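You operate a simulated robot arm through the tools that you are given. There is no shell and no other tool. Be economical: measure what you need, move in short steps, check, and stop when the job is done.

Carry out the task below with a simulated two-armed robot. There is one attempt and no reset: what you move stays moved.

JOB
Take the dish cloth from the oven worktop and hang it over the handle of the dishwasher door.

It is judged by the outcome, as a careful person would: the job done as asked, and still so three seconds after it is handed in. It fails if anything else is knocked over, pushed out of place, dropped, spilled or broken. Flat cloth is picked up by pressing the open fingertips on it (5 to 10 N) and closing them slowly along it; thin cloth reads only 2 to 8 mm in the jaws.

ROBOT AND FRAMES
Two 7-joint arms with two-finger grippers on one trunk, on a base that drives. Base frame: it is fixed to the floor where the robot stands at the start and does not move with it; the origin is under the middle of the robot, x ahead of it, y to its left, z up. Lengths are in m, angles in degrees, forces in N, time in s.
The left shoulder is at the start at [0.093, 0.216, 1.102], the right one opposite. With the tool pointing down near the work surface each hand reaches from about 0.3 to 0.84 m from the robot's upright axis, wherever it stands, measured 20 degrees to its own side. Payload 3.18 kg a hand.
Tool frame (each hand has its own): the origin (TCP) lies between the finger pads and is the grasp point; the fingertips stand 0.03 m ahead of it; z points along the fingers, y is the line along which they close. Largest opening 0.144 m; the body of the gripper starts 0.103 m behind the TCP.
Orientation is that of the tool frame in the base frame, as a unit quaternion [x, y, z, w]. With the fingers straight down and closing along the base's y, the tool's x points along the base's -x, its y along +y and its z along -z.

CONTROLS
- The arms move only by the tool send_rows. It takes "left_series", "right_series" or both (then of equal length, played together; a hand with none holds still); each is a list of rows, each an object of numbers (a shift or turn left out is 0, a gripper value left out holds the last): "ax", "ay", "az": the turn, a rotation vector about the tool's x, y, z in units of 4 degrees (1.0 is 4 degrees); "x", "y", "z": the shift along the tool's x, y, z in units of 25 mm (1.0 is 25 mm); "gripper": the finger opening in m, from 0 to 0.144. In form: [{"ax": .., "ay": .., "az": .., "x": .., "y": .., "z": .., "gripper": ..}, ...]. A call has 1 to 10 rows; each row shifts and turns the commanded pose from where the row before left it, along the tool's axes as they then stand. A call with a number of a shift or a turn outside -1 to 1 is refused whole. A row lasts 0.2 s, in which the tool goes at most 0.05 m and 8.6 degrees; a call with a longer step from one row to the next is refused whole, and so is a gripper value outside its range. Where a pose cannot be reached the arm comes as near as it can. A force on the tool above 40 N (or 10 N above the force at the start of the call, whichever is more), or a blocked arm, ends the call early, and 0.2 s more pass. Each finger halts on what it meets, pressing with about 27 N; the grip force reading is that of the motor and also rises with nothing between the fingers. The clock runs only during rows and for 0.2 s after the last one: add rows that do not move to give the fingers time. It gives the time, the measured TCP pose, the force on the tool (base axes), the opening and the grip force at its end, in the units of the frame above (readings bear some noise), with the torque about the TCP (base axes, N m) and any sound that the robot's microphone picked up.
- Cameras (640 x 400 px; columns grow to the right, rows downward): "scene" is now at [0.1614, 0.071, 1.29]; the picture's right is [0.80, -0.60, 0.00], its down [-0.34, -0.46, -0.82] and it looks along [0.49, 0.66, -0.58] (base axes); focal length 214 px, centre (320, 200). "left" rides on the left gripper at [0.076, -0.016, -0.143] in its tool frame; the picture's right is [0.21, 0.98, 0.00], its down [-0.84, 0.18, -0.51] and it looks along [-0.50, 0.11, 0.86] (tool axes); focal length 218 px, centre (320, 200). "right" rides on the right gripper at [0.076, 0.016, -0.143] in its tool frame; the picture's right is [-0.21, 0.98, 0.00], its down [-0.84, -0.18, -0.51] and it looks along [-0.50, -0.11, 0.86] (tool axes); focal length 218 px, centre (320, 200).
- grab_frame(camera): a new picture of that camera. The clock stands still meanwhile.
- slide_trunk(by): slides the trunk up (or, below 0, down) by that many m; the arms and the scene camera ride with it, the base frame stays. It gives what a move gives, with no picture.
- base_move(legs): drives the robot by 1 to 6 legs, each [ahead, left, turn to the left] in m, m and degrees, along the robot's own axes; the way and the turn of a leg run together, so that a leg with both is an arc; at most 1.5 m and 180 degrees a leg. The arms and the cameras ride along, it lands a little off, and it stops where it bumps. It gives what a move gives.
- head_to(pan, tilt): turns the head with the scene camera to pan (to the left, within 80 degrees either way) and tilt (down, from -29 to 69), counted from straight ahead of the robot. It gives what a move gives.
- probe_pixels(camera, pixels): there is no depth. For up to 12 entries [column, row, z] of the newest picture of that camera ("zoom" is the newest enlarged one), the place [x, y] in the base frame at which the ray of that pixel passes the height z, good to about 0.003 m. The clock stands still meanwhile.
- zoom(camera, box): a new picture of the part [left, top, right, bottom] of that camera's present view, enlarged. The clock stands still meanwhile.
- finish_job(): hands the job in; it is judged then, once.

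Work in short steps. Measure before you move; look again where a grasp or a placing could have gone wrong, and mend it. You have 80 turns and 58 pictures in all, those below and enlarged ones among them. Open the grippers and draw the arms clear of the work before you hand the job in, unless the task says otherwise; then end with one line.

The tools are called after ">>>" as name(argument=value, ...) on one line, values as JSON. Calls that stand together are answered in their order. send_rows: Moves the arms, as the interface text tells. Its arguments: {"type":"object","properties":{"left_series":{"type":"array","items":{"type":"object","properties":{"ax":{"type":"number"},"ay":{"type":"number"},"az":{"type":"number"},"x":{"type":"number"},"y":{"type":"number"},"z":{"type":"number"},"gripper":{"type":"number"}}}},"right_series":{"type":"array","items":{"type":"object","properties":{"ax":{"type":"number"},"ay":{"type":"number"},"az":{"type":"number"},"x":{"type":"number"},"y":{"type":"number"},"z":{"type":"number"},"gripper":{"type":"number"}}}}},"required":[]} The other tools are called the same way: slide_trunk (by) slides the trunk up or down; base_move (legs) drives the base; head_to (pan, tilt) turns the head that bears the scene camera; grab_frame (camera) takes a picture; probe_pixels (camera, pixels) gives the place at which the rays of pixels pass given heights; zoom (camera, box) takes an enlarged picture of a part of a camera's view; finish_job () hands the job in.

At the start:

```text
t: 0.0
left_ee_pos: [0.3539, 0.476, 1.0641]
left_ee_rot: [0.0, 1.0, 0.0, -0.001]
left_force: [0.0, -0.4, -0.5]
left_wrist_torque: [-0.02, 0.03, -0.03]
left_finger_gap: 0.1441
left_grasp_force: 0.1
right_ee_pos: [0.4189, 0.0136, 1.1356]
right_ee_rot: [0.001, 1.0, 0.0, 0.0]
right_force: [-0.2, 0.4, -0.4]
right_wrist_torque: [0.0, 0.01, -0.02]
right_finger_gap: 0.144
right_grasp_force: 0.0
trunk travel left (down, up): [-0.185, 0.184]
robot x, y, heading: [0.0009, 0.0011, 0.2]
head pan, tilt: [53.4, 35.1]
```

scene: 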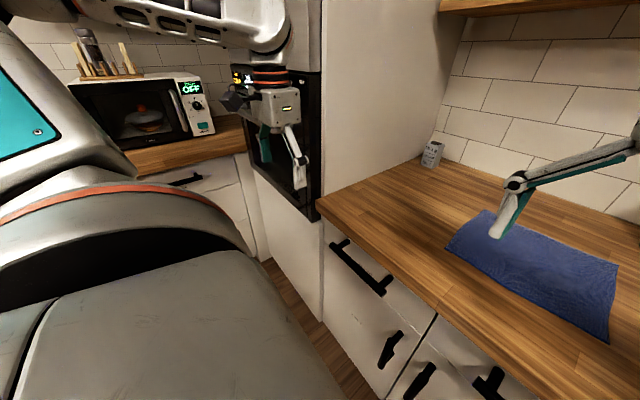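
right: 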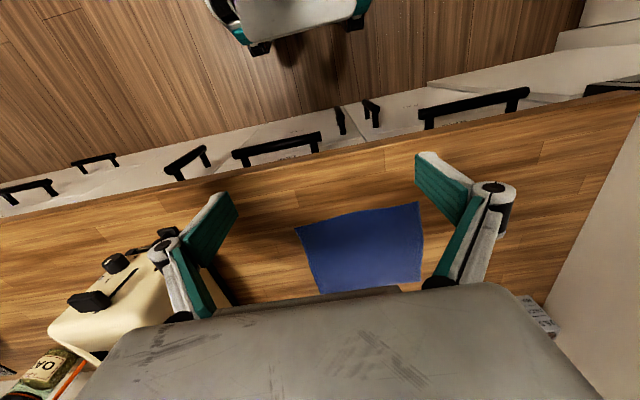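
left: 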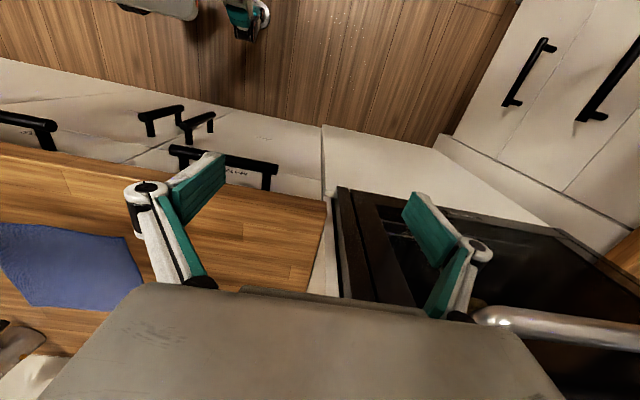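

The blue cloth lies on the worktop ahead (scene px ~540,270). I need to find the dishwasher, so I look ahead and to the right.

>>> head_to(pan=0, tilt=50)

>>> grab_frame(camera="scene")

>>> head_to(pan=-65, tilt=40)

>>> grab_frame(camera="scene")

```text
t: 1.2
left_ee_pos: [0.353, 0.4758, 1.0648]
left_ee_rot: [0.0, 1.0, 0.0, 0.0]
left_force: [0.5, 0.0, 0.0]
left_wrist_torque: [0.01, -0.01, 0.05]
left_finger_gap: 0.1442
left_grasp_force: 0.0
right_ee_pos: [0.4191, 0.0137, 1.1351]
right_ee_rot: [0.0, 1.0, 0.0, 0.0]
right_force: [0.6, 0.2, -0.4]
right_wrist_torque: [0.01, 0.0, -0.01]
right_finger_gap: 0.1441
right_grasp_force: 0.1
trunk travel left (down, up): [-0.185, 0.184]
robot x, y, heading: [-0.0002, -0.0022, -0.1]
head pan, tilt: [0.0, 50.0]
```

```text
54 pictures are left
```

scene: 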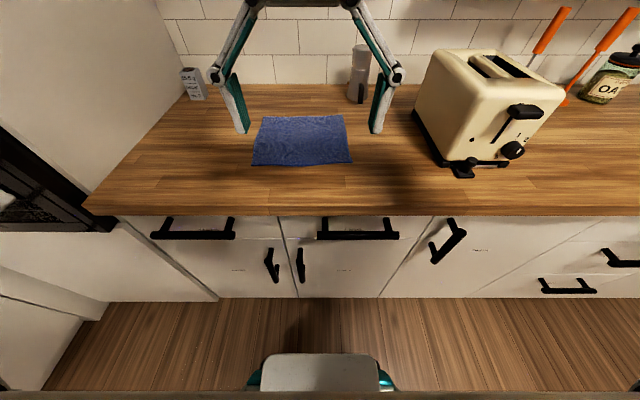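

```text
t: 2.6
left_ee_pos: [0.3546, 0.4754, 1.0652]
left_ee_rot: [0.001, 1.0, 0.0, 0.001]
left_force: [0.3, 0.4, 0.3]
left_wrist_torque: [0.02, 0.03, 0.06]
left_finger_gap: 0.144
left_grasp_force: 0.2
right_ee_pos: [0.4182, 0.0137, 1.135]
right_ee_rot: [0.001, 1.0, -0.001, 0.001]
right_force: [-0.2, -0.2, -0.9]
right_wrist_torque: [0.02, 0.03, 0.01]
right_finger_gap: 0.1439
right_grasp_force: 0.1
trunk travel left (down, up): [-0.185, 0.184]
robot x, y, heading: [0.0026, -0.0021, 0.1]
head pan, tilt: [-65.0, 40.0]
```

```text
53 pictures are left
```

scene: 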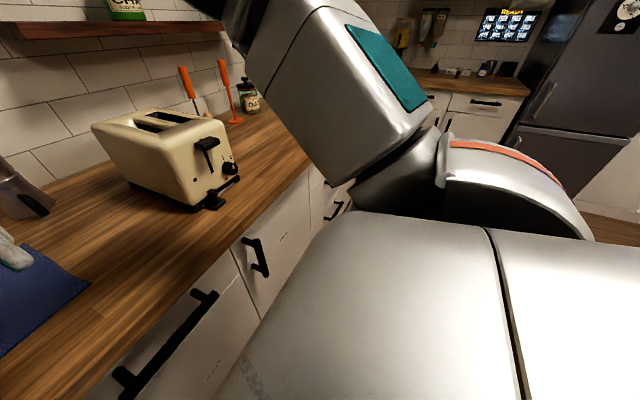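

No obvious dishwasher yet; some fronts bear small labels. I look ahead again and enlarge those, and look to both sides.

>>> head_to(pan=0, tilt=50)

>>> zoom(camera="scene", box=[140, 200, 400, 310])

>>> zoom(camera="scene", box=[390, 200, 640, 310])

>>> head_to(pan=80, tilt=35)

>>> grab_frame(camera="scene")

>>> head_to(pan=-45, tilt=20)

>>> grab_frame(camera="scene")

```text
t: 3.9
left_ee_pos: [0.3539, 0.4764, 1.0663]
left_ee_rot: [0.0, 1.0, 0.0, 0.001]
left_force: [0.0, -0.2, 1.1]
left_wrist_torque: [-0.01, 0.0, 0.0]
left_finger_gap: 0.144
left_grasp_force: 0.1
right_ee_pos: [0.4184, 0.0138, 1.1335]
right_ee_rot: [0.0, 1.0, 0.0, 0.0]
right_force: [0.6, 0.2, 0.2]
right_wrist_torque: [-0.01, 0.02, 0.0]
right_finger_gap: 0.1441
right_grasp_force: 0.0
trunk travel left (down, up): [-0.185, 0.184]
robot x, y, heading: [-0.0027, -0.0019, -0.2]
head pan, tilt: [0.0, 50.0]
```

```text
2.46 times, centred on (270, 255) of scene
```

zoom: 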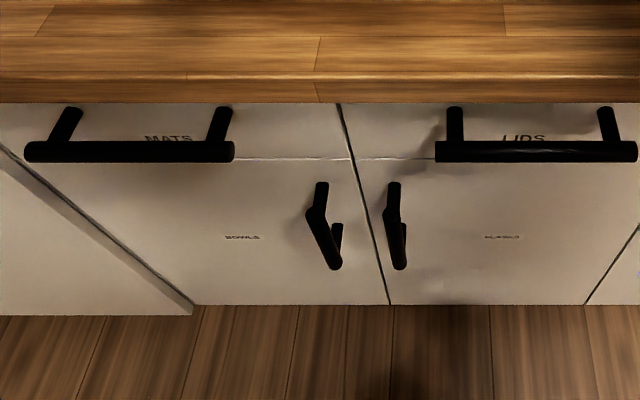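

```text
2.56 times, centred on (515, 255) of scene
```

zoom: 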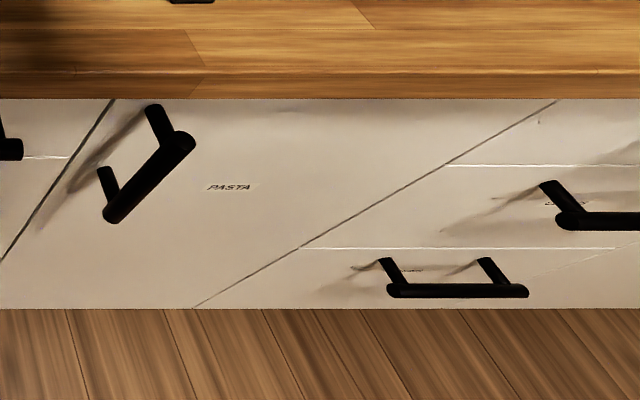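

```text
t: 5.5
left_ee_pos: [0.3522, 0.476, 1.0667]
left_ee_rot: [0.0, 1.0, 0.001, 0.0]
left_force: [-0.4, 0.5, 0.5]
left_wrist_torque: [0.0, -0.04, 0.0]
left_finger_gap: 0.1441
left_grasp_force: 0.2
right_ee_pos: [0.4181, 0.0128, 1.1354]
right_ee_rot: [0.0, 1.0, 0.0, 0.001]
right_force: [-0.7, -0.4, -0.4]
right_wrist_torque: [0.02, -0.03, -0.01]
right_finger_gap: 0.1441
right_grasp_force: 0.1
trunk travel left (down, up): [-0.185, 0.184]
robot x, y, heading: [-0.0023, 0.0, 0.1]
head pan, tilt: [80.0, 35.0]
```

```text
50 pictures are left
```

scene: 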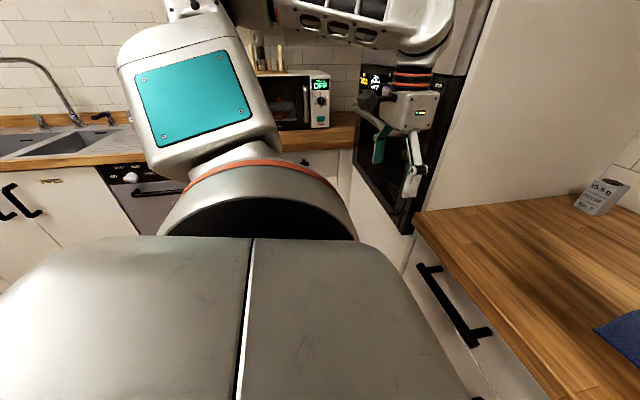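

```text
t: 7.5
left_ee_pos: [0.3534, 0.4752, 1.0666]
left_ee_rot: [0.001, 1.0, 0.0, 0.0]
left_force: [0.2, 0.4, 0.5]
left_wrist_torque: [-0.01, 0.01, -0.03]
left_finger_gap: 0.1438
left_grasp_force: 0.0
right_ee_pos: [0.419, 0.0137, 1.1345]
right_ee_rot: [0.0, 1.0, 0.0, 0.0]
right_force: [0.1, 0.5, 0.1]
right_wrist_torque: [-0.02, 0.01, -0.02]
right_finger_gap: 0.1439
right_grasp_force: 0.0
trunk travel left (down, up): [-0.185, 0.184]
robot x, y, heading: [0.0027, 0.0009, 0.2]
head pan, tilt: [-45.0, 20.0]
```

```text
49 pictures are left
```

scene: 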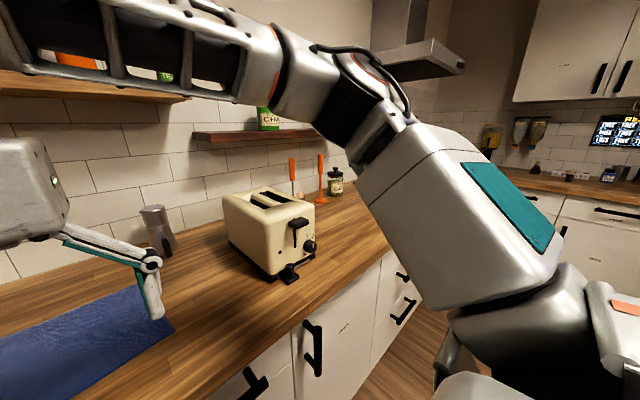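

A panel with a knob and bar near the sink on the left may be the dishwasher. I enlarge it, then view the cloth from ahead.

>>> head_to(pan=80, tilt=35)

>>> zoom(camera="scene", box=[0, 120, 220, 260])

>>> head_to(pan=0, tilt=55)

>>> zoom(camera="scene", box=[200, 50, 420, 200])

```text
t: 9.6
left_ee_pos: [0.3536, 0.4756, 1.0645]
left_ee_rot: [0.0, 1.0, 0.0, -0.001]
left_force: [-0.3, 0.4, 0.1]
left_wrist_torque: [0.0, -0.01, -0.02]
left_finger_gap: 0.1438
left_grasp_force: 0.1
right_ee_pos: [0.4186, 0.0131, 1.1365]
right_ee_rot: [0.0, 1.0, 0.0, 0.0]
right_force: [-0.3, -0.5, -0.4]
right_wrist_torque: [0.0, -0.02, -0.02]
right_finger_gap: 0.1439
right_grasp_force: 0.2
trunk travel left (down, up): [-0.185, 0.184]
robot x, y, heading: [0.0025, 0.0015, -0.2]
head pan, tilt: [80.0, 35.0]
```

```text
2.86 times, centred on (110, 190) of scene
```

zoom: 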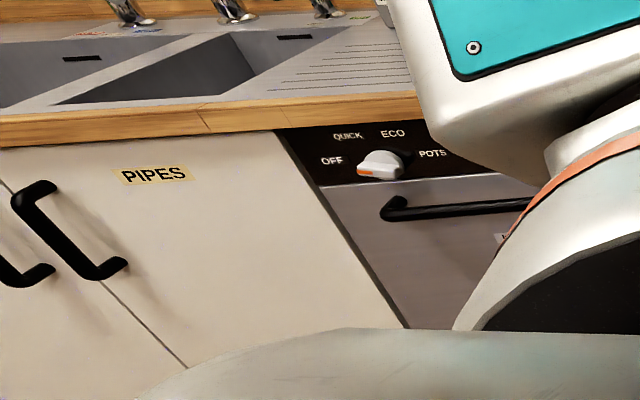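

```text
t: 11.1
left_ee_pos: [0.353, 0.4755, 1.0656]
left_ee_rot: [0.0, 1.0, 0.0, 0.0]
left_force: [0.2, 0.5, 0.1]
left_wrist_torque: [0.01, -0.01, 0.04]
left_finger_gap: 0.144
left_grasp_force: 0.0
right_ee_pos: [0.4184, 0.0146, 1.1358]
right_ee_rot: [0.001, 1.0, 0.001, 0.001]
right_force: [-0.3, -0.6, 1.0]
right_wrist_torque: [-0.02, -0.03, -0.01]
right_finger_gap: 0.1439
right_grasp_force: 0.0
trunk travel left (down, up): [-0.185, 0.184]
robot x, y, heading: [-0.001, -0.0007, 0.1]
head pan, tilt: [0.0, 55.0]
```

```text
2.67 times, centred on (310, 125) of scene
```

zoom: 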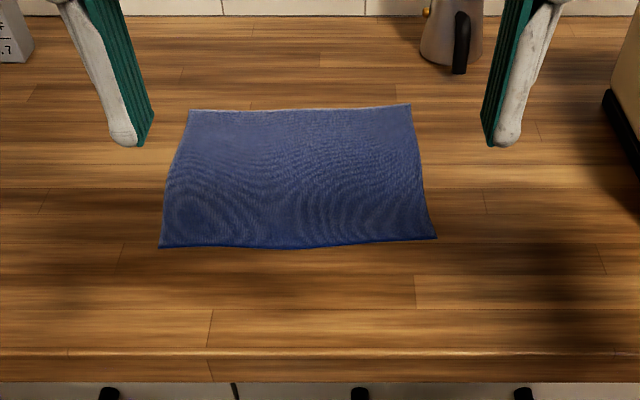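

That is the dishwasher (QUICK/ECO/POTS), with a horizontal bar. Now I probe the cloth's corners at two candidate heights, and get the right hand's view to triangulate the worktop height.

>>> probe_pixels(camera="zoom", pixels=[[190, 111, 0.9], [410, 105, 0.9], [436, 237, 0.9], [160, 246, 0.9], [190, 111, 0.95], [410, 105, 0.95], [436, 237, 0.95], [160, 246, 0.95], [320, 380, 0.9], [465, 70, 0.9]])

>>> probe_pixels(camera="right", pixels=[[296, 228, 0.9], [418, 203, 0.9], [296, 228, 0.95], [418, 203, 0.95]])

```text
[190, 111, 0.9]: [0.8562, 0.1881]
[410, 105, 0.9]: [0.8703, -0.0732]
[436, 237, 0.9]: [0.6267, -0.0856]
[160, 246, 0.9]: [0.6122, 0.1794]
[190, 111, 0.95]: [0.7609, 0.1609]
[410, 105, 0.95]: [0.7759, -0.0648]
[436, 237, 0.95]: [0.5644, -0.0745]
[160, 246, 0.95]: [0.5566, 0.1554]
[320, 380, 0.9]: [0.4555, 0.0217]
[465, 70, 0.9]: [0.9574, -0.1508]
```

```text
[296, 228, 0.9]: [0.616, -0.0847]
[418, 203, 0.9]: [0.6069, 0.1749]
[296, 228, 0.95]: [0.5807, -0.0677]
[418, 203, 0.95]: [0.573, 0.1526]
```

Worktop is about z≈0.91; the cloth spans x 0.60–0.85, y −0.08–0.18. I'll take its near edge with both hands (left at y 0.14, right at y −0.05, x 0.645), fingers closing along y; first bring both above it.

>>> send_rows(left_series=[{"x": -0.83, "y": -0.96, "z": 0.18, "gripper": 0.05}, {"x": -0.83, "y": -0.96, "z": 0.18}, {"x": -0.83, "y": -0.96, "z": 0.18}, {"x": -0.83, "y": -0.96, "z": 0.18}, {"x": -0.83, "y": -0.96, "z": 0.18}, {"x": -0.83, "y": -0.96, "z": 0.18}, {"x": -0.83, "y": -0.96, "z": 0.18}, {"x": -0.83, "y": -0.96, "z": 0.18}, {"x": -0.83, "y": -0.96, "z": 0.18}, {"x": -0.83, "y": -0.96, "z": 0.18}], right_series=[{"x": -0.9, "y": -0.256, "z": 0.54, "gripper": 0.05}, {"x": -0.9, "y": -0.256, "z": 0.54}, {"x": -0.9, "y": -0.256, "z": 0.54}, {"x": -0.9, "y": -0.256, "z": 0.54}, {"x": -0.9, "y": -0.256, "z": 0.54}, {"x": -0.9, "y": -0.256, "z": 0.54}, {"x": -0.9, "y": -0.256, "z": 0.54}, {"x": -0.9, "y": -0.256, "z": 0.54}, {"x": -0.9, "y": -0.256, "z": 0.54}, {"x": -0.9, "y": -0.256, "z": 0.54}])

>>> send_rows(left_series=[{"x": -0.83, "y": -0.96, "z": 0.18}, {"x": -0.83, "y": -0.96, "z": 0.18}, {"x": -0.83, "y": -0.96, "z": 0.18}, {"x": -0.83, "y": -0.6, "z": 0.18}, {}])

>>> grab_frame(camera="scene")

```text
t: 13.3
left_ee_pos: [0.564, 0.2374, 1.0182]
left_ee_rot: [-0.001, 1.0, 0.0, -0.001]
left_force: [0.2, -0.3, -0.7]
left_wrist_torque: [-0.01, 0.04, -0.03]
left_finger_gap: 0.0502
left_grasp_force: 0.0
right_ee_pos: [0.6456, -0.0508, 0.9961]
right_ee_rot: [0.0, 1.0, 0.0, -0.001]
right_force: [0.0, -0.4, -0.8]
right_wrist_torque: [0.0, 0.04, 0.02]
right_finger_gap: 0.05
right_grasp_force: 0.1
trunk travel left (down, up): [-0.185, 0.184]
robot x, y, heading: [-0.0021, 0.0018, 0.1]
head pan, tilt: [0.0, 55.0]
```

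```text
t: 14.5
left_ee_pos: [0.5968, 0.197, 1.0119]
left_ee_rot: [-0.001, 1.0, 0.0, 0.001]
left_force: [0.3, -0.1, -0.6]
left_wrist_torque: [-0.01, -0.02, -0.04]
left_finger_gap: 0.0501
left_grasp_force: 0.1
left hand out of reach, approached as far as the arm can: row 2, 3, 4
right_ee_pos: [0.6444, -0.0507, 0.9995]
right_ee_rot: [-0.001, 1.0, 0.0, 0.0]
right_force: [-0.2, -0.1, -0.8]
right_wrist_torque: [0.02, 0.02, 0.0]
right_finger_gap: 0.0498
right_grasp_force: 0.0
trunk travel left (down, up): [-0.185, 0.184]
robot x, y, heading: [0.0017, -0.0024, 0.2]
head pan, tilt: [0.0, 55.0]
```

```text
46 pictures are left
```

scene: 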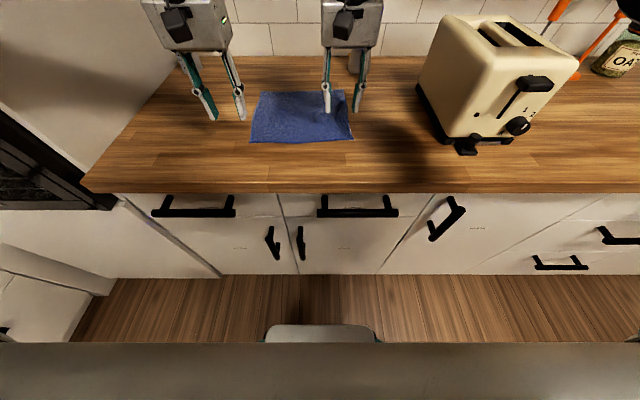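

The left hand stopped at (0.597, 0.197), short of (0.645, 0.14). I try small steps to see what limits it.

>>> send_rows(left_series=[{"y": -0.8}, {"y": -0.8}, {}])

>>> send_rows(left_series=[{"x": -0.8}, {"x": -0.8}, {}])

```text
t: 15.3
left_ee_pos: [0.5925, 0.1918, 1.0107]
left_ee_rot: [0.0, 1.0, -0.001, 0.001]
left_force: [-0.4, 0.0, -0.6]
left_wrist_torque: [0.03, -0.01, -0.01]
left_finger_gap: 0.0501
left_grasp_force: 0.0
left hand out of reach, approached as far as the arm can: row 1, 2
right_ee_pos: [0.6438, -0.0509, 0.9989]
right_ee_rot: [0.001, 1.0, 0.0, 0.0]
right_force: [0.6, -1.0, 0.4]
right_wrist_torque: [0.03, 0.0, 0.0]
right_finger_gap: 0.0501
right_grasp_force: 0.0
trunk travel left (down, up): [-0.185, 0.184]
robot x, y, heading: [-0.0004, 0.0022, 0.1]
head pan, tilt: [0.0, 55.0]
```

```text
t: 16.1
left_ee_pos: [0.592, 0.1923, 1.0123]
left_ee_rot: [0.0, 1.0, 0.0, 0.001]
left_force: [-0.7, 0.1, 0.0]
left_wrist_torque: [0.0, -0.01, -0.01]
left_finger_gap: 0.05
left_grasp_force: 0.0
left hand out of reach, approached as far as the arm can: row 1, 2
right_ee_pos: [0.6434, -0.0502, 0.998]
right_ee_rot: [0.0, 1.0, 0.0, -0.001]
right_force: [0.2, -0.5, 0.8]
right_wrist_torque: [0.01, 0.0, -0.01]
right_finger_gap: 0.0503
right_grasp_force: 0.1
trunk travel left (down, up): [-0.185, 0.184]
robot x, y, heading: [-0.0011, -0.0028, 0.1]
head pan, tilt: [0.0, 55.0]
```

I test whether the left hand can reach nearer positions such as (0.53, 0.13), in which case driving closer would help.

>>> send_rows(left_series=[{"x": 0.9}, {"x": 0.9}, {"x": 0.9}, {"y": -0.9}, {"y": -0.9}, {"y": -0.7}, {}])

```text
t: 17.7
left_ee_pos: [0.5224, 0.1539, 1.0091]
left_ee_rot: [0.0, 1.0, 0.0, 0.0]
left_force: [-0.6, 0.2, -0.2]
left_wrist_torque: [0.0, 0.0, 0.01]
left_finger_gap: 0.0503
left_grasp_force: 0.0
left hand out of reach, approached as far as the arm can: row 5, 6
right_ee_pos: [0.6439, -0.0498, 0.9981]
right_ee_rot: [0.0, 1.0, 0.0, 0.0]
right_force: [0.5, 0.4, 0.3]
right_wrist_torque: [-0.03, -0.02, 0.03]
right_finger_gap: 0.0501
right_grasp_force: 0.0
trunk travel left (down, up): [-0.185, 0.184]
robot x, y, heading: [0.0011, 0.0005, -0.2]
head pan, tilt: [0.0, 55.0]
```

The limit looks like a yaw limit (~17° from the axis). I turn the left tool 20° clockwise and retry.

>>> send_rows(left_series=[{"az": 1}, {"az": 1}, {"az": 1}, {"az": 1}, {"az": 1}, {"y": -0.9}, {"y": -0.9}, {}])

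```text
t: 19.5
left_ee_pos: [0.5051, 0.1481, 1.0156]
left_ee_rot: [0.174, 0.985, 0.0, 0.0]
left_force: [0.5, 0.0, 0.0]
left_wrist_torque: [0.02, 0.01, 0.0]
left_finger_gap: 0.0501
left_grasp_force: 0.0
left hand out of reach, approached as far as the arm can: row 6, 7
right_ee_pos: [0.6427, -0.0505, 0.9997]
right_ee_rot: [0.0, 1.0, 0.001, 0.0]
right_force: [0.5, 0.2, -0.6]
right_wrist_torque: [0.0, 0.0, -0.01]
right_finger_gap: 0.0497
right_grasp_force: 0.1
trunk travel left (down, up): [-0.185, 0.184]
robot x, y, heading: [0.0007, 0.0032, 0.2]
head pan, tilt: [0.0, 55.0]
```

Still limited, so I'd rather shift the base 0.08 m to its right so both hand targets fall within reach; undo the left tool's turn first.

>>> send_rows(left_series=[{"az": -1, "y": 0.4}, {"az": -1, "y": 0.4}, {"az": -1}, {"az": -1}, {"az": -1}, {}])

>>> base_move(legs=[[0.0, -0.08, 0]])

```text
t: 20.9
left_ee_pos: [0.5106, 0.1666, 1.0158]
left_ee_rot: [0.0, 1.0, -0.001, 0.0]
left_force: [0.2, 0.6, -0.8]
left_wrist_torque: [0.0, 0.02, 0.03]
left_finger_gap: 0.0501
left_grasp_force: 0.1
right_ee_pos: [0.643, -0.0505, 0.9977]
right_ee_rot: [0.001, 1.0, 0.0, 0.0]
right_force: [0.3, -0.7, 0.3]
right_wrist_torque: [0.02, -0.01, -0.01]
right_finger_gap: 0.05
right_grasp_force: 0.1
trunk travel left (down, up): [-0.185, 0.184]
robot x, y, heading: [0.0005, 0.0026, -0.0]
head pan, tilt: [0.0, 55.0]
```

```text
t: 22.3
left_ee_pos: [0.5116, 0.0879, 1.0146]
left_ee_rot: [-0.001, 1.0, 0.001, 0.0]
left_force: [0.4, 0.4, -0.2]
left_wrist_torque: [0.06, 0.02, -0.01]
left_finger_gap: 0.05
left_grasp_force: 0.0
right_ee_pos: [0.6442, -0.1298, 0.9993]
right_ee_rot: [0.0, 1.0, 0.0, 0.0]
right_force: [0.2, -0.2, 0.5]
right_wrist_torque: [0.01, 0.0, -0.02]
right_finger_gap: 0.05
right_grasp_force: 0.1
trunk travel left (down, up): [-0.185, 0.184]
robot x, y, heading: [0.0014, -0.0792, -0.2]
head pan, tilt: [0.0, 55.0]
```

Now bring left to (0.66, 0.14) and right to (0.66, −0.05), at z≈0.975.

>>> send_rows(left_series=[{"y": 0.7}, {"y": 0.7}, {"y": 0.7, "x": -0.95}, {"x": -0.95}, {"x": -0.95}, {"x": -0.95, "z": 0.8}, {"x": -0.95, "z": 0.8}, {"x": -1}, {}], right_series=[{"x": -0.64}, {}, {"y": 0.8}, {"y": 0.8}, {"y": 0.8}, {"y": 0.8}, {"z": 0.5}, {"z": 0.5}, {}])

>>> grab_frame(camera="scene")

>>> grab_frame(camera="right")

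```text
t: 24.3
left_ee_pos: [0.6413, 0.1456, 0.9745]
left_ee_rot: [-0.001, 1.0, 0.0, 0.002]
left_force: [0.4, 0.4, 0.0]
left_wrist_torque: [-0.01, 0.01, -0.03]
left_finger_gap: 0.0499
left_grasp_force: 0.2
left hand out of reach, approached as far as the arm can: row 8
right_ee_pos: [0.6592, -0.0504, 0.9731]
right_ee_rot: [0.0, 1.0, 0.0, 0.0]
right_force: [-1.0, 0.0, -0.6]
right_wrist_torque: [-0.01, 0.03, 0.01]
right_finger_gap: 0.05
right_grasp_force: 0.0
trunk travel left (down, up): [-0.185, 0.184]
robot x, y, heading: [-0.0021, -0.0783, -0.2]
head pan, tilt: [0.0, 55.0]
```

```text
45 pictures are left
```

scene: 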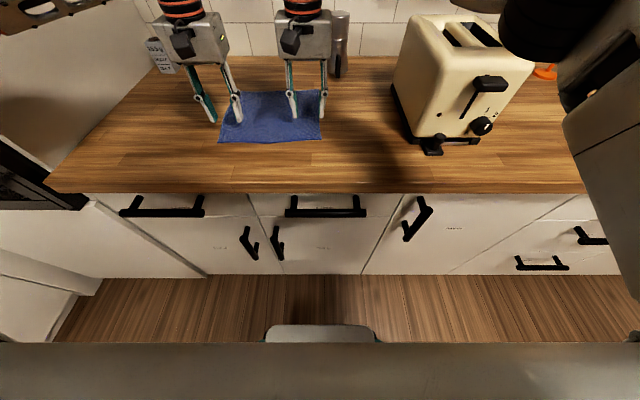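

```text
44 pictures are left
```

right: 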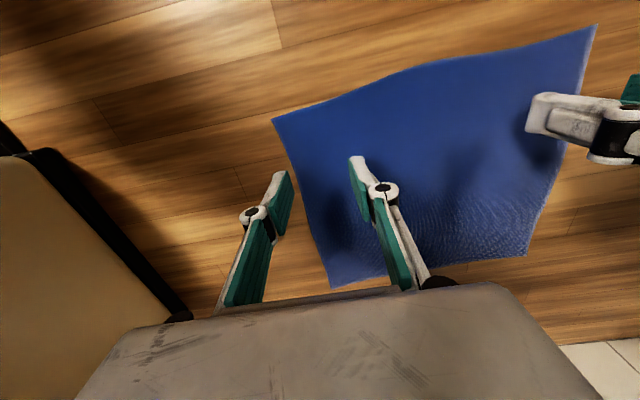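

Both hands hang over the near part. I recheck the edges from this nearer view with the right camera.

>>> probe_pixels(camera="right", pixels=[[272, 118, 0.9], [597, 25, 0.9], [332, 288, 0.9], [272, 118, 0.91], [597, 25, 0.91], [332, 288, 0.91], [527, 255, 0.91], [410, 72, 0.91]])

```text
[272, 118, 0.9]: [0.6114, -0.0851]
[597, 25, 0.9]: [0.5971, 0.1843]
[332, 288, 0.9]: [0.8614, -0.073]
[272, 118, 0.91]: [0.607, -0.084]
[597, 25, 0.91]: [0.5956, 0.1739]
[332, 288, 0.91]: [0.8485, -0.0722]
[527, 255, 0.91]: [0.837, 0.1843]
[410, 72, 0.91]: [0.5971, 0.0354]
```

Edges agree with z≈0.905–0.91. Narrow the openings to 0.036, shift right hand slightly inward, and descend close to the cloth.

>>> send_rows(left_series=[{"gripper": 0.036}, {"z": 0.5}, {"z": 0.5}, {"z": 0.1}, {}], right_series=[{"gripper": 0.036, "x": 0.55, "y": 0.4}, {"z": 0.5}, {"z": 0.5}, {"z": 0.05}, {}])

>>> send_rows(left_series=[{"z": 0.08}, {"z": 0.08}, {}], right_series=[{"z": 0.08}, {"z": 0.08}, {}])

```text
t: 25.5
left_ee_pos: [0.6402, 0.1462, 0.9485]
left_ee_rot: [0.001, 1.0, 0.0, 0.0]
left_force: [-0.1, -0.3, -0.6]
left_wrist_torque: [-0.01, 0.01, 0.0]
left_finger_gap: 0.0361
left_grasp_force: 0.1
right_ee_pos: [0.6455, -0.0399, 0.9476]
right_ee_rot: [0.0, 1.0, 0.001, -0.001]
right_force: [0.2, 0.4, -0.2]
right_wrist_torque: [0.0, 0.0, 0.02]
right_finger_gap: 0.0358
right_grasp_force: 0.1
trunk travel left (down, up): [-0.185, 0.184]
robot x, y, heading: [-0.0003, -0.0799, 0.1]
head pan, tilt: [0.0, 55.0]
```

```text
t: 26.3
left_ee_pos: [0.6411, 0.1463, 0.9442]
left_ee_rot: [0.0, 1.0, 0.0, 0.0]
left_force: [0.6, 0.3, -0.8]
left_wrist_torque: [-0.02, -0.01, 0.0]
left_finger_gap: 0.0358
left_grasp_force: 0.1
right_ee_pos: [0.6442, -0.0389, 0.9434]
right_ee_rot: [-0.001, 1.0, 0.0, 0.0]
right_force: [0.0, -0.2, -0.7]
right_wrist_torque: [-0.03, -0.01, -0.02]
right_finger_gap: 0.0358
right_grasp_force: 0.1
trunk travel left (down, up): [-0.185, 0.184]
robot x, y, heading: [-0.0041, -0.0768, 0.0]
head pan, tilt: [0.0, 55.0]
```

No contact at TCP z≈0.944 (tips 0.914). I go on in 1.5 mm steps.

>>> send_rows(left_series=[{"z": 0.06}, {"z": 0.06}, {"z": 0.06}, {}], right_series=[{"z": 0.06}, {"z": 0.06}, {"z": 0.06}, {}])

>>> send_rows(left_series=[{"z": 0.06}, {}], right_series=[{"z": 0.06}, {}])

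```text
t: 27.3
left_ee_pos: [0.6406, 0.1468, 0.9411]
left_ee_rot: [-0.001, 1.0, 0.0, 0.003]
left_force: [2.3, -0.5, 11.1]
left_wrist_torque: [0.11, -0.04, -0.04]
left_finger_gap: 0.0362
left_grasp_force: 0.0
right_ee_pos: [0.6446, -0.04, 0.9416]
right_ee_rot: [0.0, 1.0, 0.0, 0.002]
right_force: [2.1, 0.1, 9.0]
right_wrist_torque: [-0.19, -0.01, 0.04]
right_finger_gap: 0.0357
right_grasp_force: 0.0
trunk travel left (down, up): [-0.185, 0.184]
robot x, y, heading: [-0.001, -0.08, 0.2]
head pan, tilt: [0.0, 55.0]
```

```text
t: 27.9
left_ee_pos: [0.6416, 0.1461, 0.942]
left_ee_rot: [-0.001, 1.0, 0.0, 0.004]
left_force: [4.7, 1.4, 19.2]
left_wrist_torque: [0.15, -0.08, -0.05]
left_finger_gap: 0.0359
left_grasp_force: 0.1
right_ee_pos: [0.646, -0.0405, 0.9399]
right_ee_rot: [0.0, 1.0, 0.001, 0.004]
right_force: [4.8, -1.8, 17.2]
right_wrist_torque: [-0.28, -0.03, 0.08]
right_finger_gap: 0.0368
right_grasp_force: 0.1
trunk travel left (down, up): [-0.185, 0.184]
robot x, y, heading: [-0.0005, -0.0782, -0.0]
head pan, tilt: [0.0, 55.0]
```

Contact: now 17–19 N, too much. I back off 2 mm (about 8 N) and close both slowly.

>>> send_rows(left_series=[{"z": -0.075}, {"gripper": 0.032}, {"gripper": 0.028}, {"gripper": 0.024}, {"gripper": 0.02}, {"gripper": 0.016}, {"gripper": 0.012}, {"gripper": 0.008}, {"gripper": 0.003}, {"gripper": 0.0}], right_series=[{"z": -0.07}, {"gripper": 0.032}, {"gripper": 0.028}, {"gripper": 0.024}, {"gripper": 0.02}, {"gripper": 0.016}, {"gripper": 0.012}, {"gripper": 0.008}, {"gripper": 0.003}, {"gripper": 0.0}])

>>> send_rows(left_series=[{}, {}], right_series=[{}, {}])

>>> zoom(camera="scene", box=[150, 40, 370, 180])

```text
t: 30.1
left_ee_pos: [0.6419, 0.1464, 0.9379]
left_ee_rot: [0.001, 1.0, 0.0, -0.001]
left_force: [-0.3, -0.4, 1.4]
left_wrist_torque: [0.02, 0.0, 0.0]
left_finger_gap: 0.0
left_grasp_force: 26.6
right_ee_pos: [0.6445, -0.04, 0.9383]
right_ee_rot: [-0.001, 1.0, 0.0, -0.001]
right_force: [0.1, 0.8, 0.4]
right_wrist_torque: [0.03, 0.0, -0.01]
right_finger_gap: 0.0
right_grasp_force: 26.6
trunk travel left (down, up): [-0.185, 0.184]
robot x, y, heading: [-0.0008, -0.0833, -0.2]
head pan, tilt: [0.0, 55.0]
```

```text
t: 30.7
left_ee_pos: [0.6413, 0.1464, 0.9396]
left_ee_rot: [0.0, 1.0, 0.0, 0.0]
left_force: [-0.7, 0.0, 0.0]
left_wrist_torque: [0.01, -0.02, 0.01]
left_finger_gap: 0.0
left_grasp_force: 26.8
right_ee_pos: [0.6451, -0.0392, 0.9397]
right_ee_rot: [-0.001, 1.0, 0.0, 0.0]
right_force: [0.8, 0.1, -0.6]
right_wrist_torque: [-0.02, 0.05, 0.02]
right_finger_gap: 0.0002
right_grasp_force: 26.8
trunk travel left (down, up): [-0.185, 0.184]
robot x, y, heading: [0.0017, -0.0801, 0.2]
head pan, tilt: [0.0, 55.0]
```

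```text
2.86 times, centred on (260, 110) of scene
```

zoom: 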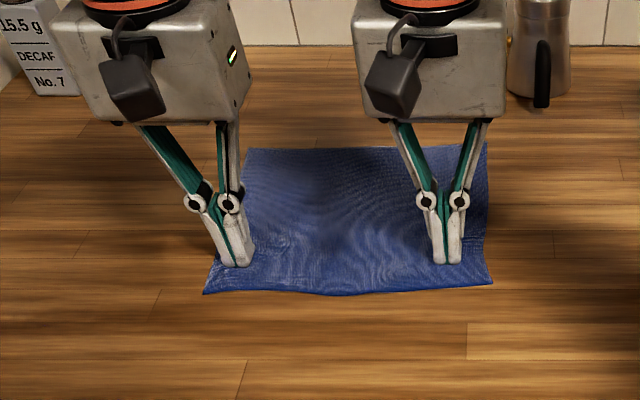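

Both closed on nothing (gap 0). I reopen in place, press again, then close part way while watching the force.

>>> send_rows(left_series=[{"z": -0.2}, {"gripper": 0.04}, {}, {"z": 0.2}, {}], right_series=[{"z": -0.2}, {"gripper": 0.04}, {}, {"z": 0.2}, {}])

```text
t: 31.9
left_ee_pos: [0.6418, 0.1461, 0.9406]
left_ee_rot: [-0.001, 1.0, 0.0, 0.001]
left_force: [1.4, 0.6, 7.8]
left_wrist_torque: [-0.01, -0.04, -0.02]
left_finger_gap: 0.0399
left_grasp_force: 0.0
right_ee_pos: [0.6458, -0.0388, 0.9411]
right_ee_rot: [0.0, 1.0, 0.0, 0.002]
right_force: [-0.6, 0.7, 7.0]
right_wrist_torque: [-0.13, -0.01, 0.02]
right_finger_gap: 0.04
right_grasp_force: 0.2
trunk travel left (down, up): [-0.185, 0.184]
robot x, y, heading: [0.0014, -0.0772, 0.2]
head pan, tilt: [0.0, 55.0]
```

Pressing 7–8 N as wanted. Close to 0.02 slowly and check the force.

>>> send_rows(left_series=[{"gripper": 0.037}, {"gripper": 0.034}, {"gripper": 0.031}, {"gripper": 0.028}, {"gripper": 0.025}], right_series=[{"gripper": 0.037}, {"gripper": 0.034}, {"gripper": 0.031}, {"gripper": 0.028}, {"gripper": 0.025}])

>>> zoom(camera="scene", box=[190, 90, 340, 160])

```text
t: 33.1
left_ee_pos: [0.641, 0.1473, 0.9404]
left_ee_rot: [0.0, 1.0, 0.001, 0.001]
left_force: [1.2, -1.1, 12.0]
left_wrist_torque: [-0.04, 0.0, 0.01]
left_finger_gap: 0.0242
left_grasp_force: 0.1
right_ee_pos: [0.645, -0.0391, 0.9406]
right_ee_rot: [0.0, 1.0, 0.0, 0.0]
right_force: [0.5, 0.5, 7.7]
right_wrist_torque: [-0.03, 0.03, -0.01]
right_finger_gap: 0.0236
right_grasp_force: 0.2
trunk travel left (down, up): [-0.185, 0.184]
robot x, y, heading: [-0.0018, -0.0776, 0.1]
head pan, tilt: [0.0, 55.0]
```

```text
4.27 times, centred on (265, 125) of scene
```

zoom: 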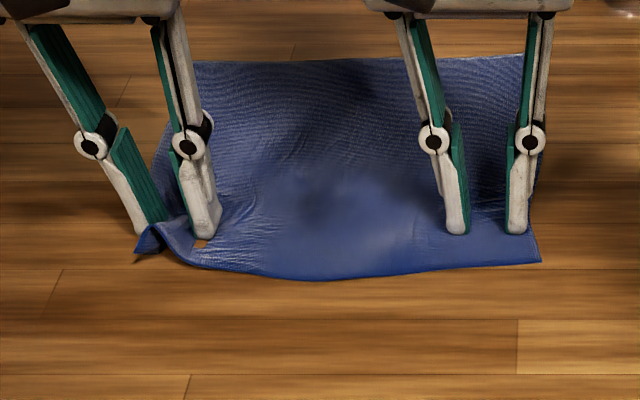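

The left hand is gathering cloth. Force holds; continue closing slowly.

>>> send_rows(left_series=[{"gripper": 0.022}, {"gripper": 0.019}, {"gripper": 0.016}, {"gripper": 0.013}, {"gripper": 0.01}, {"gripper": 0.007}, {"gripper": 0.004}, {"gripper": 0.0}, {}], right_series=[{"gripper": 0.022}, {"gripper": 0.019}, {"gripper": 0.016}, {"gripper": 0.013}, {"gripper": 0.01}, {"gripper": 0.007}, {"gripper": 0.004}, {"gripper": 0.0}, {}])

>>> zoom(camera="scene", box=[190, 90, 340, 160])

```text
t: 35.1
left_ee_pos: [0.6414, 0.1463, 0.939]
left_ee_rot: [0.0, 1.0, 0.0, 0.001]
left_force: [-0.5, -1.3, 2.4]
left_wrist_torque: [0.19, 0.06, 0.0]
left_finger_gap: 0.0052
left_grasp_force: 33.9
right_ee_pos: [0.6456, -0.0399, 0.9382]
right_ee_rot: [0.0, 1.0, 0.0, -0.001]
right_force: [0.4, -0.4, 0.5]
right_wrist_torque: [-0.02, 0.0, -0.01]
right_finger_gap: 0.0002
right_grasp_force: 26.7
trunk travel left (down, up): [-0.185, 0.184]
robot x, y, heading: [-0.0019, -0.0764, 0.0]
head pan, tilt: [0.0, 55.0]
```

```text
4.27 times, centred on (265, 125) of scene
```

zoom: 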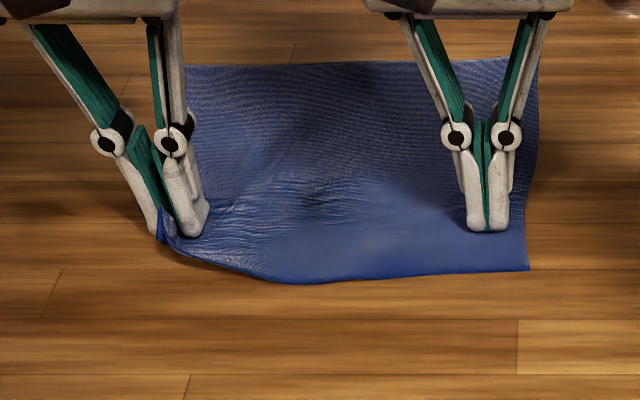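

Left holds the cloth (gap 5 mm). Right slipped: its press fades as it closes. I retry right, 10 mm further out, pressing and following down while closing.

>>> send_rows(right_series=[{"z": -0.3}, {"gripper": 0.04, "y": -0.4}, {}, {"z": 0.3}, {"z": 0.02}, {}])

>>> send_rows(right_series=[{"gripper": 0.036}, {"gripper": 0.032}, {"gripper": 0.028}, {"gripper": 0.024, "z": 0.01}, {"gripper": 0.02, "z": 0.01}, {}])

>>> zoom(camera="scene", box=[190, 90, 340, 160])

```text
t: 36.5
left_ee_pos: [0.6413, 0.145, 0.9401]
left_ee_rot: [-0.001, 1.0, 0.0, 0.001]
left_force: [-1.7, -0.7, 11.1]
left_wrist_torque: [0.05, -0.04, -0.02]
left_finger_gap: 0.0005
left_grasp_force: 21.0
right_ee_pos: [0.6443, -0.0486, 0.9413]
right_ee_rot: [-0.001, 1.0, 0.001, 0.001]
right_force: [0.2, 0.6, 13.9]
right_wrist_torque: [0.45, 0.04, -0.01]
right_finger_gap: 0.0407
right_grasp_force: 0.3
trunk travel left (down, up): [-0.185, 0.184]
robot x, y, heading: [-0.0028, -0.0819, 0.1]
head pan, tilt: [0.0, 55.0]
```

```text
t: 37.9
left_ee_pos: [0.6404, 0.1462, 0.9405]
left_ee_rot: [0.0, 1.0, 0.0, 0.002]
left_force: [-0.7, -2.7, 3.3]
left_wrist_torque: [0.22, 0.01, 0.01]
left_finger_gap: 0.0046
left_grasp_force: 37.2
right_ee_pos: [0.6444, -0.0497, 0.94]
right_ee_rot: [0.0, 1.0, 0.0, 0.002]
right_force: [0.8, 0.4, 17.5]
right_wrist_torque: [0.1, 0.07, 0.01]
right_finger_gap: 0.0183
right_grasp_force: 0.1
trunk travel left (down, up): [-0.185, 0.184]
robot x, y, heading: [-0.0017, -0.0796, 0.1]
head pan, tilt: [0.0, 55.0]
```

```text
4.27 times, centred on (265, 125) of scene
```

zoom: 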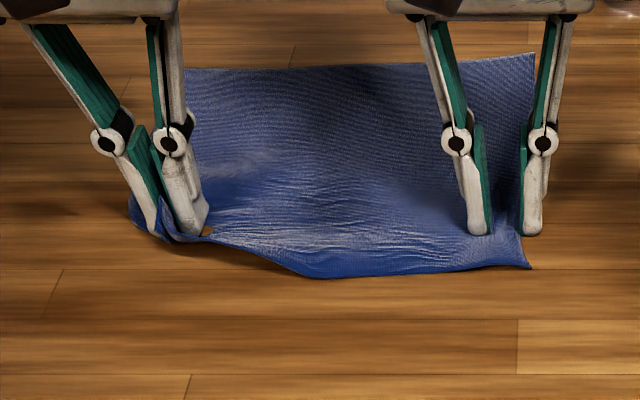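

Right outer finger is on the cloth's edge, press 17 N. Continue closing.

>>> send_rows(right_series=[{"gripper": 0.016}, {"gripper": 0.012}, {"gripper": 0.009}, {"gripper": 0.006}, {"gripper": 0.003}, {"gripper": 0.0}, {}, {}])

>>> zoom(camera="scene", box=[190, 90, 340, 160])

```text
t: 39.7
left_ee_pos: [0.6411, 0.1441, 0.9405]
left_ee_rot: [-0.001, 1.0, 0.0, 0.001]
left_force: [0.6, -0.6, 3.1]
left_wrist_torque: [0.14, 0.06, 0.0]
left_finger_gap: 0.0047
left_grasp_force: 27.7
right_ee_pos: [0.6441, -0.0492, 0.9379]
right_ee_rot: [0.0, 1.0, 0.0, 0.0]
right_force: [-0.7, -0.8, 1.6]
right_wrist_torque: [0.01, 0.04, -0.02]
right_finger_gap: 0.0
right_grasp_force: 26.6
trunk travel left (down, up): [-0.185, 0.184]
robot x, y, heading: [0.0038, -0.0793, -0.2]
head pan, tilt: [0.0, 55.0]
```

```text
4.27 times, centred on (265, 125) of scene
```

zoom: 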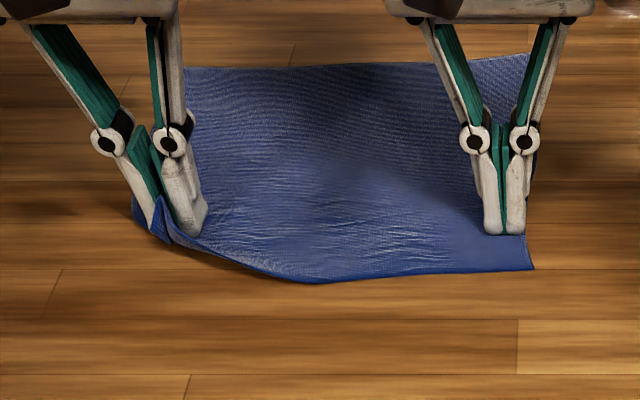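

The press faded in the last millimetres (tips shorten ~3 mm as they close). I repeat with a matching descent during the closing.

>>> send_rows(right_series=[{"z": -0.25}, {"gripper": 0.034}, {}, {"z": 0.2}, {}])

>>> send_rows(right_series=[{"gripper": 0.028}, {"gripper": 0.022, "z": 0.01}, {"gripper": 0.018, "z": 0.02}, {"gripper": 0.014, "z": 0.02}, {"gripper": 0.011, "z": 0.02}, {"gripper": 0.008, "z": 0.025}, {"gripper": 0.005, "z": 0.025}, {"gripper": 0.002, "z": 0.025}, {"gripper": 0.0, "z": 0.02}, {}])

>>> zoom(camera="scene", box=[190, 90, 340, 160])

```text
t: 40.9
left_ee_pos: [0.6415, 0.1452, 0.94]
left_ee_rot: [0.0, 1.0, -0.001, 0.001]
left_force: [1.2, 1.0, 1.8]
left_wrist_torque: [0.04, 0.05, -0.04]
left_finger_gap: 0.0014
left_grasp_force: 22.2
right_ee_pos: [0.6444, -0.0492, 0.9392]
right_ee_rot: [0.0, 1.0, -0.001, 0.001]
right_force: [0.5, -0.7, 3.1]
right_wrist_torque: [0.09, -0.03, 0.02]
right_finger_gap: 0.0341
right_grasp_force: 0.1
trunk travel left (down, up): [-0.185, 0.184]
robot x, y, heading: [0.0024, -0.0823, 0.2]
head pan, tilt: [0.0, 55.0]
```

```text
t: 43.1
left_ee_pos: [0.6413, 0.1449, 0.94]
left_ee_rot: [-0.001, 1.0, 0.0, 0.001]
left_force: [-0.5, -2.1, 0.7]
left_wrist_torque: [0.04, -0.01, 0.0]
left_finger_gap: 0.0056
left_grasp_force: 26.3
right_ee_pos: [0.6461, -0.0493, 0.937]
right_ee_rot: [0.0, 1.0, 0.001, 0.001]
right_force: [0.6, -2.6, 18.4]
right_wrist_torque: [-0.07, -0.03, 0.0]
right_finger_gap: 0.0
right_grasp_force: 27.2
trunk travel left (down, up): [-0.185, 0.184]
robot x, y, heading: [-0.0001, -0.0786, -0.2]
head pan, tilt: [0.0, 55.0]
```

```text
4.27 times, centred on (265, 125) of scene
```

zoom: 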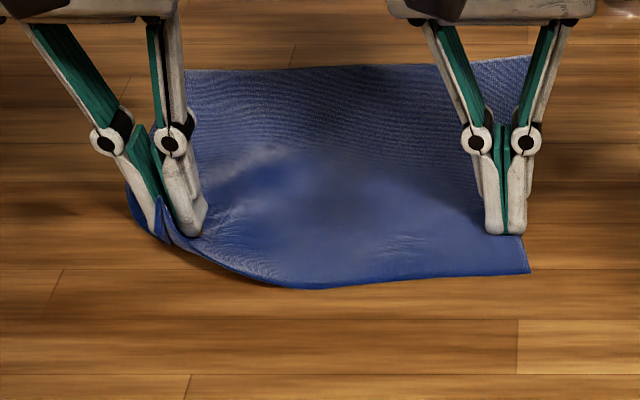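

Still slipped, at 18 N. I try a wider span (0.08) with the hand 15 mm further in, so a bigger ridge forms.

>>> send_rows(right_series=[{"z": -0.4}, {"gripper": 0.06, "y": 0.5}, {"gripper": 0.08}, {}, {"z": 0.26}, {}])

```text
t: 44.5
left_ee_pos: [0.6421, 0.1455, 0.9394]
left_ee_rot: [0.0, 1.0, 0.001, 0.001]
left_force: [-0.4, 2.0, 3.1]
left_wrist_torque: [-0.36, -0.01, -0.02]
left_finger_gap: 0.0003
left_grasp_force: 22.7
right_ee_pos: [0.6435, -0.0365, 0.9393]
right_ee_rot: [-0.001, 1.0, 0.0, 0.0]
right_force: [0.5, 0.6, 0.3]
right_wrist_torque: [0.0, -0.02, 0.02]
right_finger_gap: 0.0801
right_grasp_force: 0.1
trunk travel left (down, up): [-0.185, 0.184]
robot x, y, heading: [0.0008, -0.0767, 0.5]
head pan, tilt: [0.0, 55.0]
```

No press yet; descend further until 6–10 N.

>>> send_rows(right_series=[{"z": 0.06}, {"z": 0.04}, {}])

```text
t: 45.3
left_ee_pos: [0.6405, 0.1456, 0.9405]
left_ee_rot: [0.0, 1.0, 0.0, 0.0]
left_force: [-0.4, -0.5, 2.5]
left_wrist_torque: [0.04, -0.03, 0.02]
left_finger_gap: 0.0032
left_grasp_force: 22.3
right_ee_pos: [0.6446, -0.037, 0.9386]
right_ee_rot: [0.0, 1.0, 0.001, 0.002]
right_force: [0.5, -0.1, 8.2]
right_wrist_torque: [0.41, -0.04, -0.07]
right_finger_gap: 0.0827
right_grasp_force: 1.8
trunk travel left (down, up): [-0.185, 0.184]
robot x, y, heading: [-0.0026, -0.0846, 0.1]
head pan, tilt: [0.0, 55.0]
```

8 N. Close slowly to 0.05 and inspect.

>>> send_rows(right_series=[{"gripper": 0.076}, {"gripper": 0.072}, {"gripper": 0.068}, {"gripper": 0.064}, {"gripper": 0.06}, {"gripper": 0.056}, {"gripper": 0.052}, {"gripper": 0.048}, {"gripper": 0.044}, {"gripper": 0.04}])

>>> zoom(camera="scene", box=[190, 90, 340, 160])

```text
t: 47.5
left_ee_pos: [0.641, 0.1442, 0.9425]
left_ee_rot: [0.0, 1.0, 0.0, 0.002]
left_force: [0.7, -14.6, 0.2]
left_wrist_torque: [-0.37, -0.05, 0.18]
left_finger_gap: 0.0034
left_grasp_force: 30.9
right_ee_pos: [0.6436, -0.0374, 0.9401]
right_ee_rot: [0.0, 1.0, 0.002, 0.003]
right_force: [-3.2, 11.3, 36.7]
right_wrist_torque: [1.36, 0.12, 0.01]
right_finger_gap: 0.039
right_grasp_force: 9.7
trunk travel left (down, up): [-0.185, 0.184]
robot x, y, heading: [-0.0028, -0.0788, 0.1]
head pan, tilt: [0.0, 55.0]
```

```text
4.27 times, centred on (265, 125) of scene
```

zoom: 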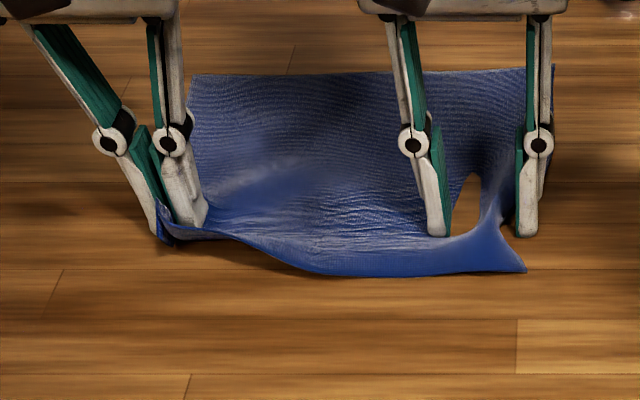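

Press rose to 37 N and the cloth is taut between the hands (left reads −14 N in y). I relieve the press and close while moving right hand toward the left so the inner finger stays put.

>>> send_rows(right_series=[{"z": -0.1}, {"gripper": 0.036, "y": 0.1}, {"gripper": 0.032, "y": 0.1}, {"gripper": 0.028, "y": 0.1}, {"gripper": 0.024, "y": 0.1}, {"gripper": 0.02, "y": 0.1}])

>>> zoom(camera="scene", box=[190, 90, 340, 160])

```text
t: 48.9
left_ee_pos: [0.6417, 0.1468, 0.9406]
left_ee_rot: [-0.001, 1.0, 0.0, 0.001]
left_force: [-0.3, -1.0, 4.6]
left_wrist_torque: [0.3, -0.02, 0.0]
left_finger_gap: 0.0043
left_grasp_force: 21.7
right_ee_pos: [0.6487, -0.0289, 0.9393]
right_ee_rot: [0.004, 1.0, 0.003, -0.001]
right_force: [-0.5, -0.5, 1.6]
right_wrist_torque: [0.02, 0.0, 0.0]
right_finger_gap: 0.0192
right_grasp_force: 0.0
trunk travel left (down, up): [-0.185, 0.184]
robot x, y, heading: [-0.0014, -0.0798, -0.1]
head pan, tilt: [0.0, 55.0]
```

```text
4.27 times, centred on (265, 125) of scene
```

zoom: 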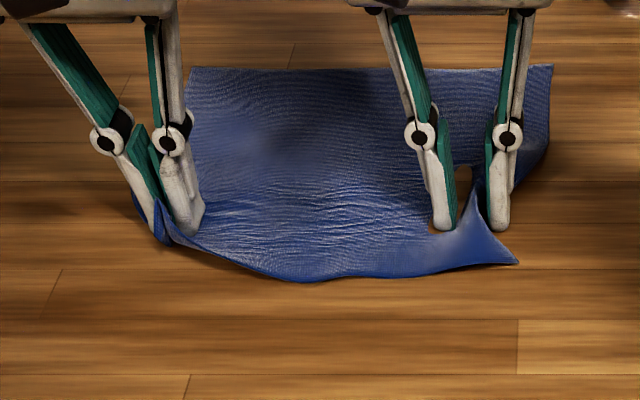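

A ridge now stands between the right fingers (px 478,195). Close fully on it.

>>> send_rows(right_series=[{"gripper": 0.015, "y": 0.05, "z": 0.03}, {"gripper": 0.01, "y": 0.05, "z": 0.03}, {"gripper": 0.005}, {"gripper": 0.0}, {}, {}])

>>> zoom(camera="scene", box=[190, 90, 340, 160])

```text
t: 50.3
left_ee_pos: [0.6423, 0.1466, 0.9384]
left_ee_rot: [0.0, 1.0, 0.0, 0.0]
left_force: [1.1, -4.7, 1.2]
left_wrist_torque: [-0.45, 0.06, 0.05]
left_finger_gap: 0.0028
left_grasp_force: 31.2
right_ee_pos: [0.6508, -0.0299, 0.9408]
right_ee_rot: [0.007, 1.0, 0.004, 0.0]
right_force: [0.4, 23.0, -0.1]
right_wrist_torque: [0.43, -0.04, -0.36]
right_finger_gap: 0.005
right_grasp_force: 35.2
trunk travel left (down, up): [-0.185, 0.184]
robot x, y, heading: [-0.0013, -0.0788, 0.0]
head pan, tilt: [0.0, 55.0]
```

```text
4.27 times, centred on (265, 125) of scene
```

zoom: 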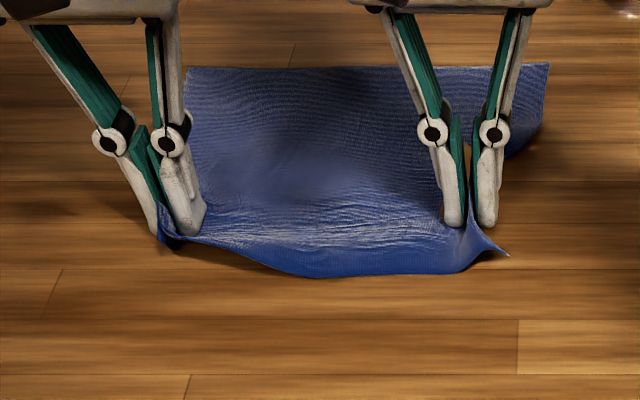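

Both hold (3–5 mm). Ease the tension by 4 mm and lift both 0.1 m.

>>> send_rows(left_series=[{"z": -0.3}, {"z": -0.5}, {"z": -0.6}, {"z": -0.6}, {"z": -0.6}, {"z": -0.6}, {"z": -0.6}, {"z": -0.4}], right_series=[{"z": -0.3, "y": 0.15}, {"z": -0.5}, {"z": -0.6}, {"z": -0.6}, {"z": -0.6}, {"z": -0.6}, {"z": -0.6}, {"z": -0.4}])

>>> grab_frame(camera="scene")

```text
t: 51.4
left_ee_pos: [0.6385, 0.1413, 0.9948]
left_ee_rot: [0.001, 1.0, -0.01, -0.003]
left_force: [2.0, -24.2, -2.9]
left_wrist_torque: [-0.38, -0.12, 0.3]
left_finger_gap: 0.0034
left_grasp_force: 26.4
left hand out of reach, approached as far as the arm can: row 4
right_ee_pos: [0.6539, -0.0432, 0.9785]
right_ee_rot: [0.026, 0.999, 0.018, -0.027]
right_force: [-2.3, 22.8, 1.7]
right_wrist_torque: [0.51, 0.02, -0.25]
right_finger_gap: 0.0039
right_grasp_force: 27.8
trunk travel left (down, up): [-0.185, 0.184]
robot x, y, heading: [-0.0032, -0.081, 0.2]
head pan, tilt: [0.0, 55.0]
stopped in row 5 (right hand): the force on the tool passed its limit at 42 N (the readings are from after the stop); the commanded pose is now the measured one
```

```text
34 pictures are left
```

scene: 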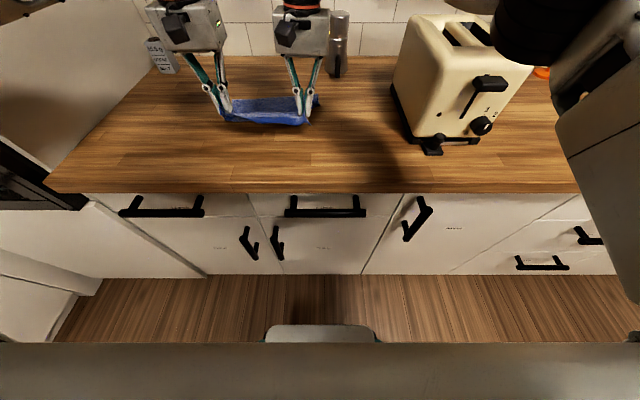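

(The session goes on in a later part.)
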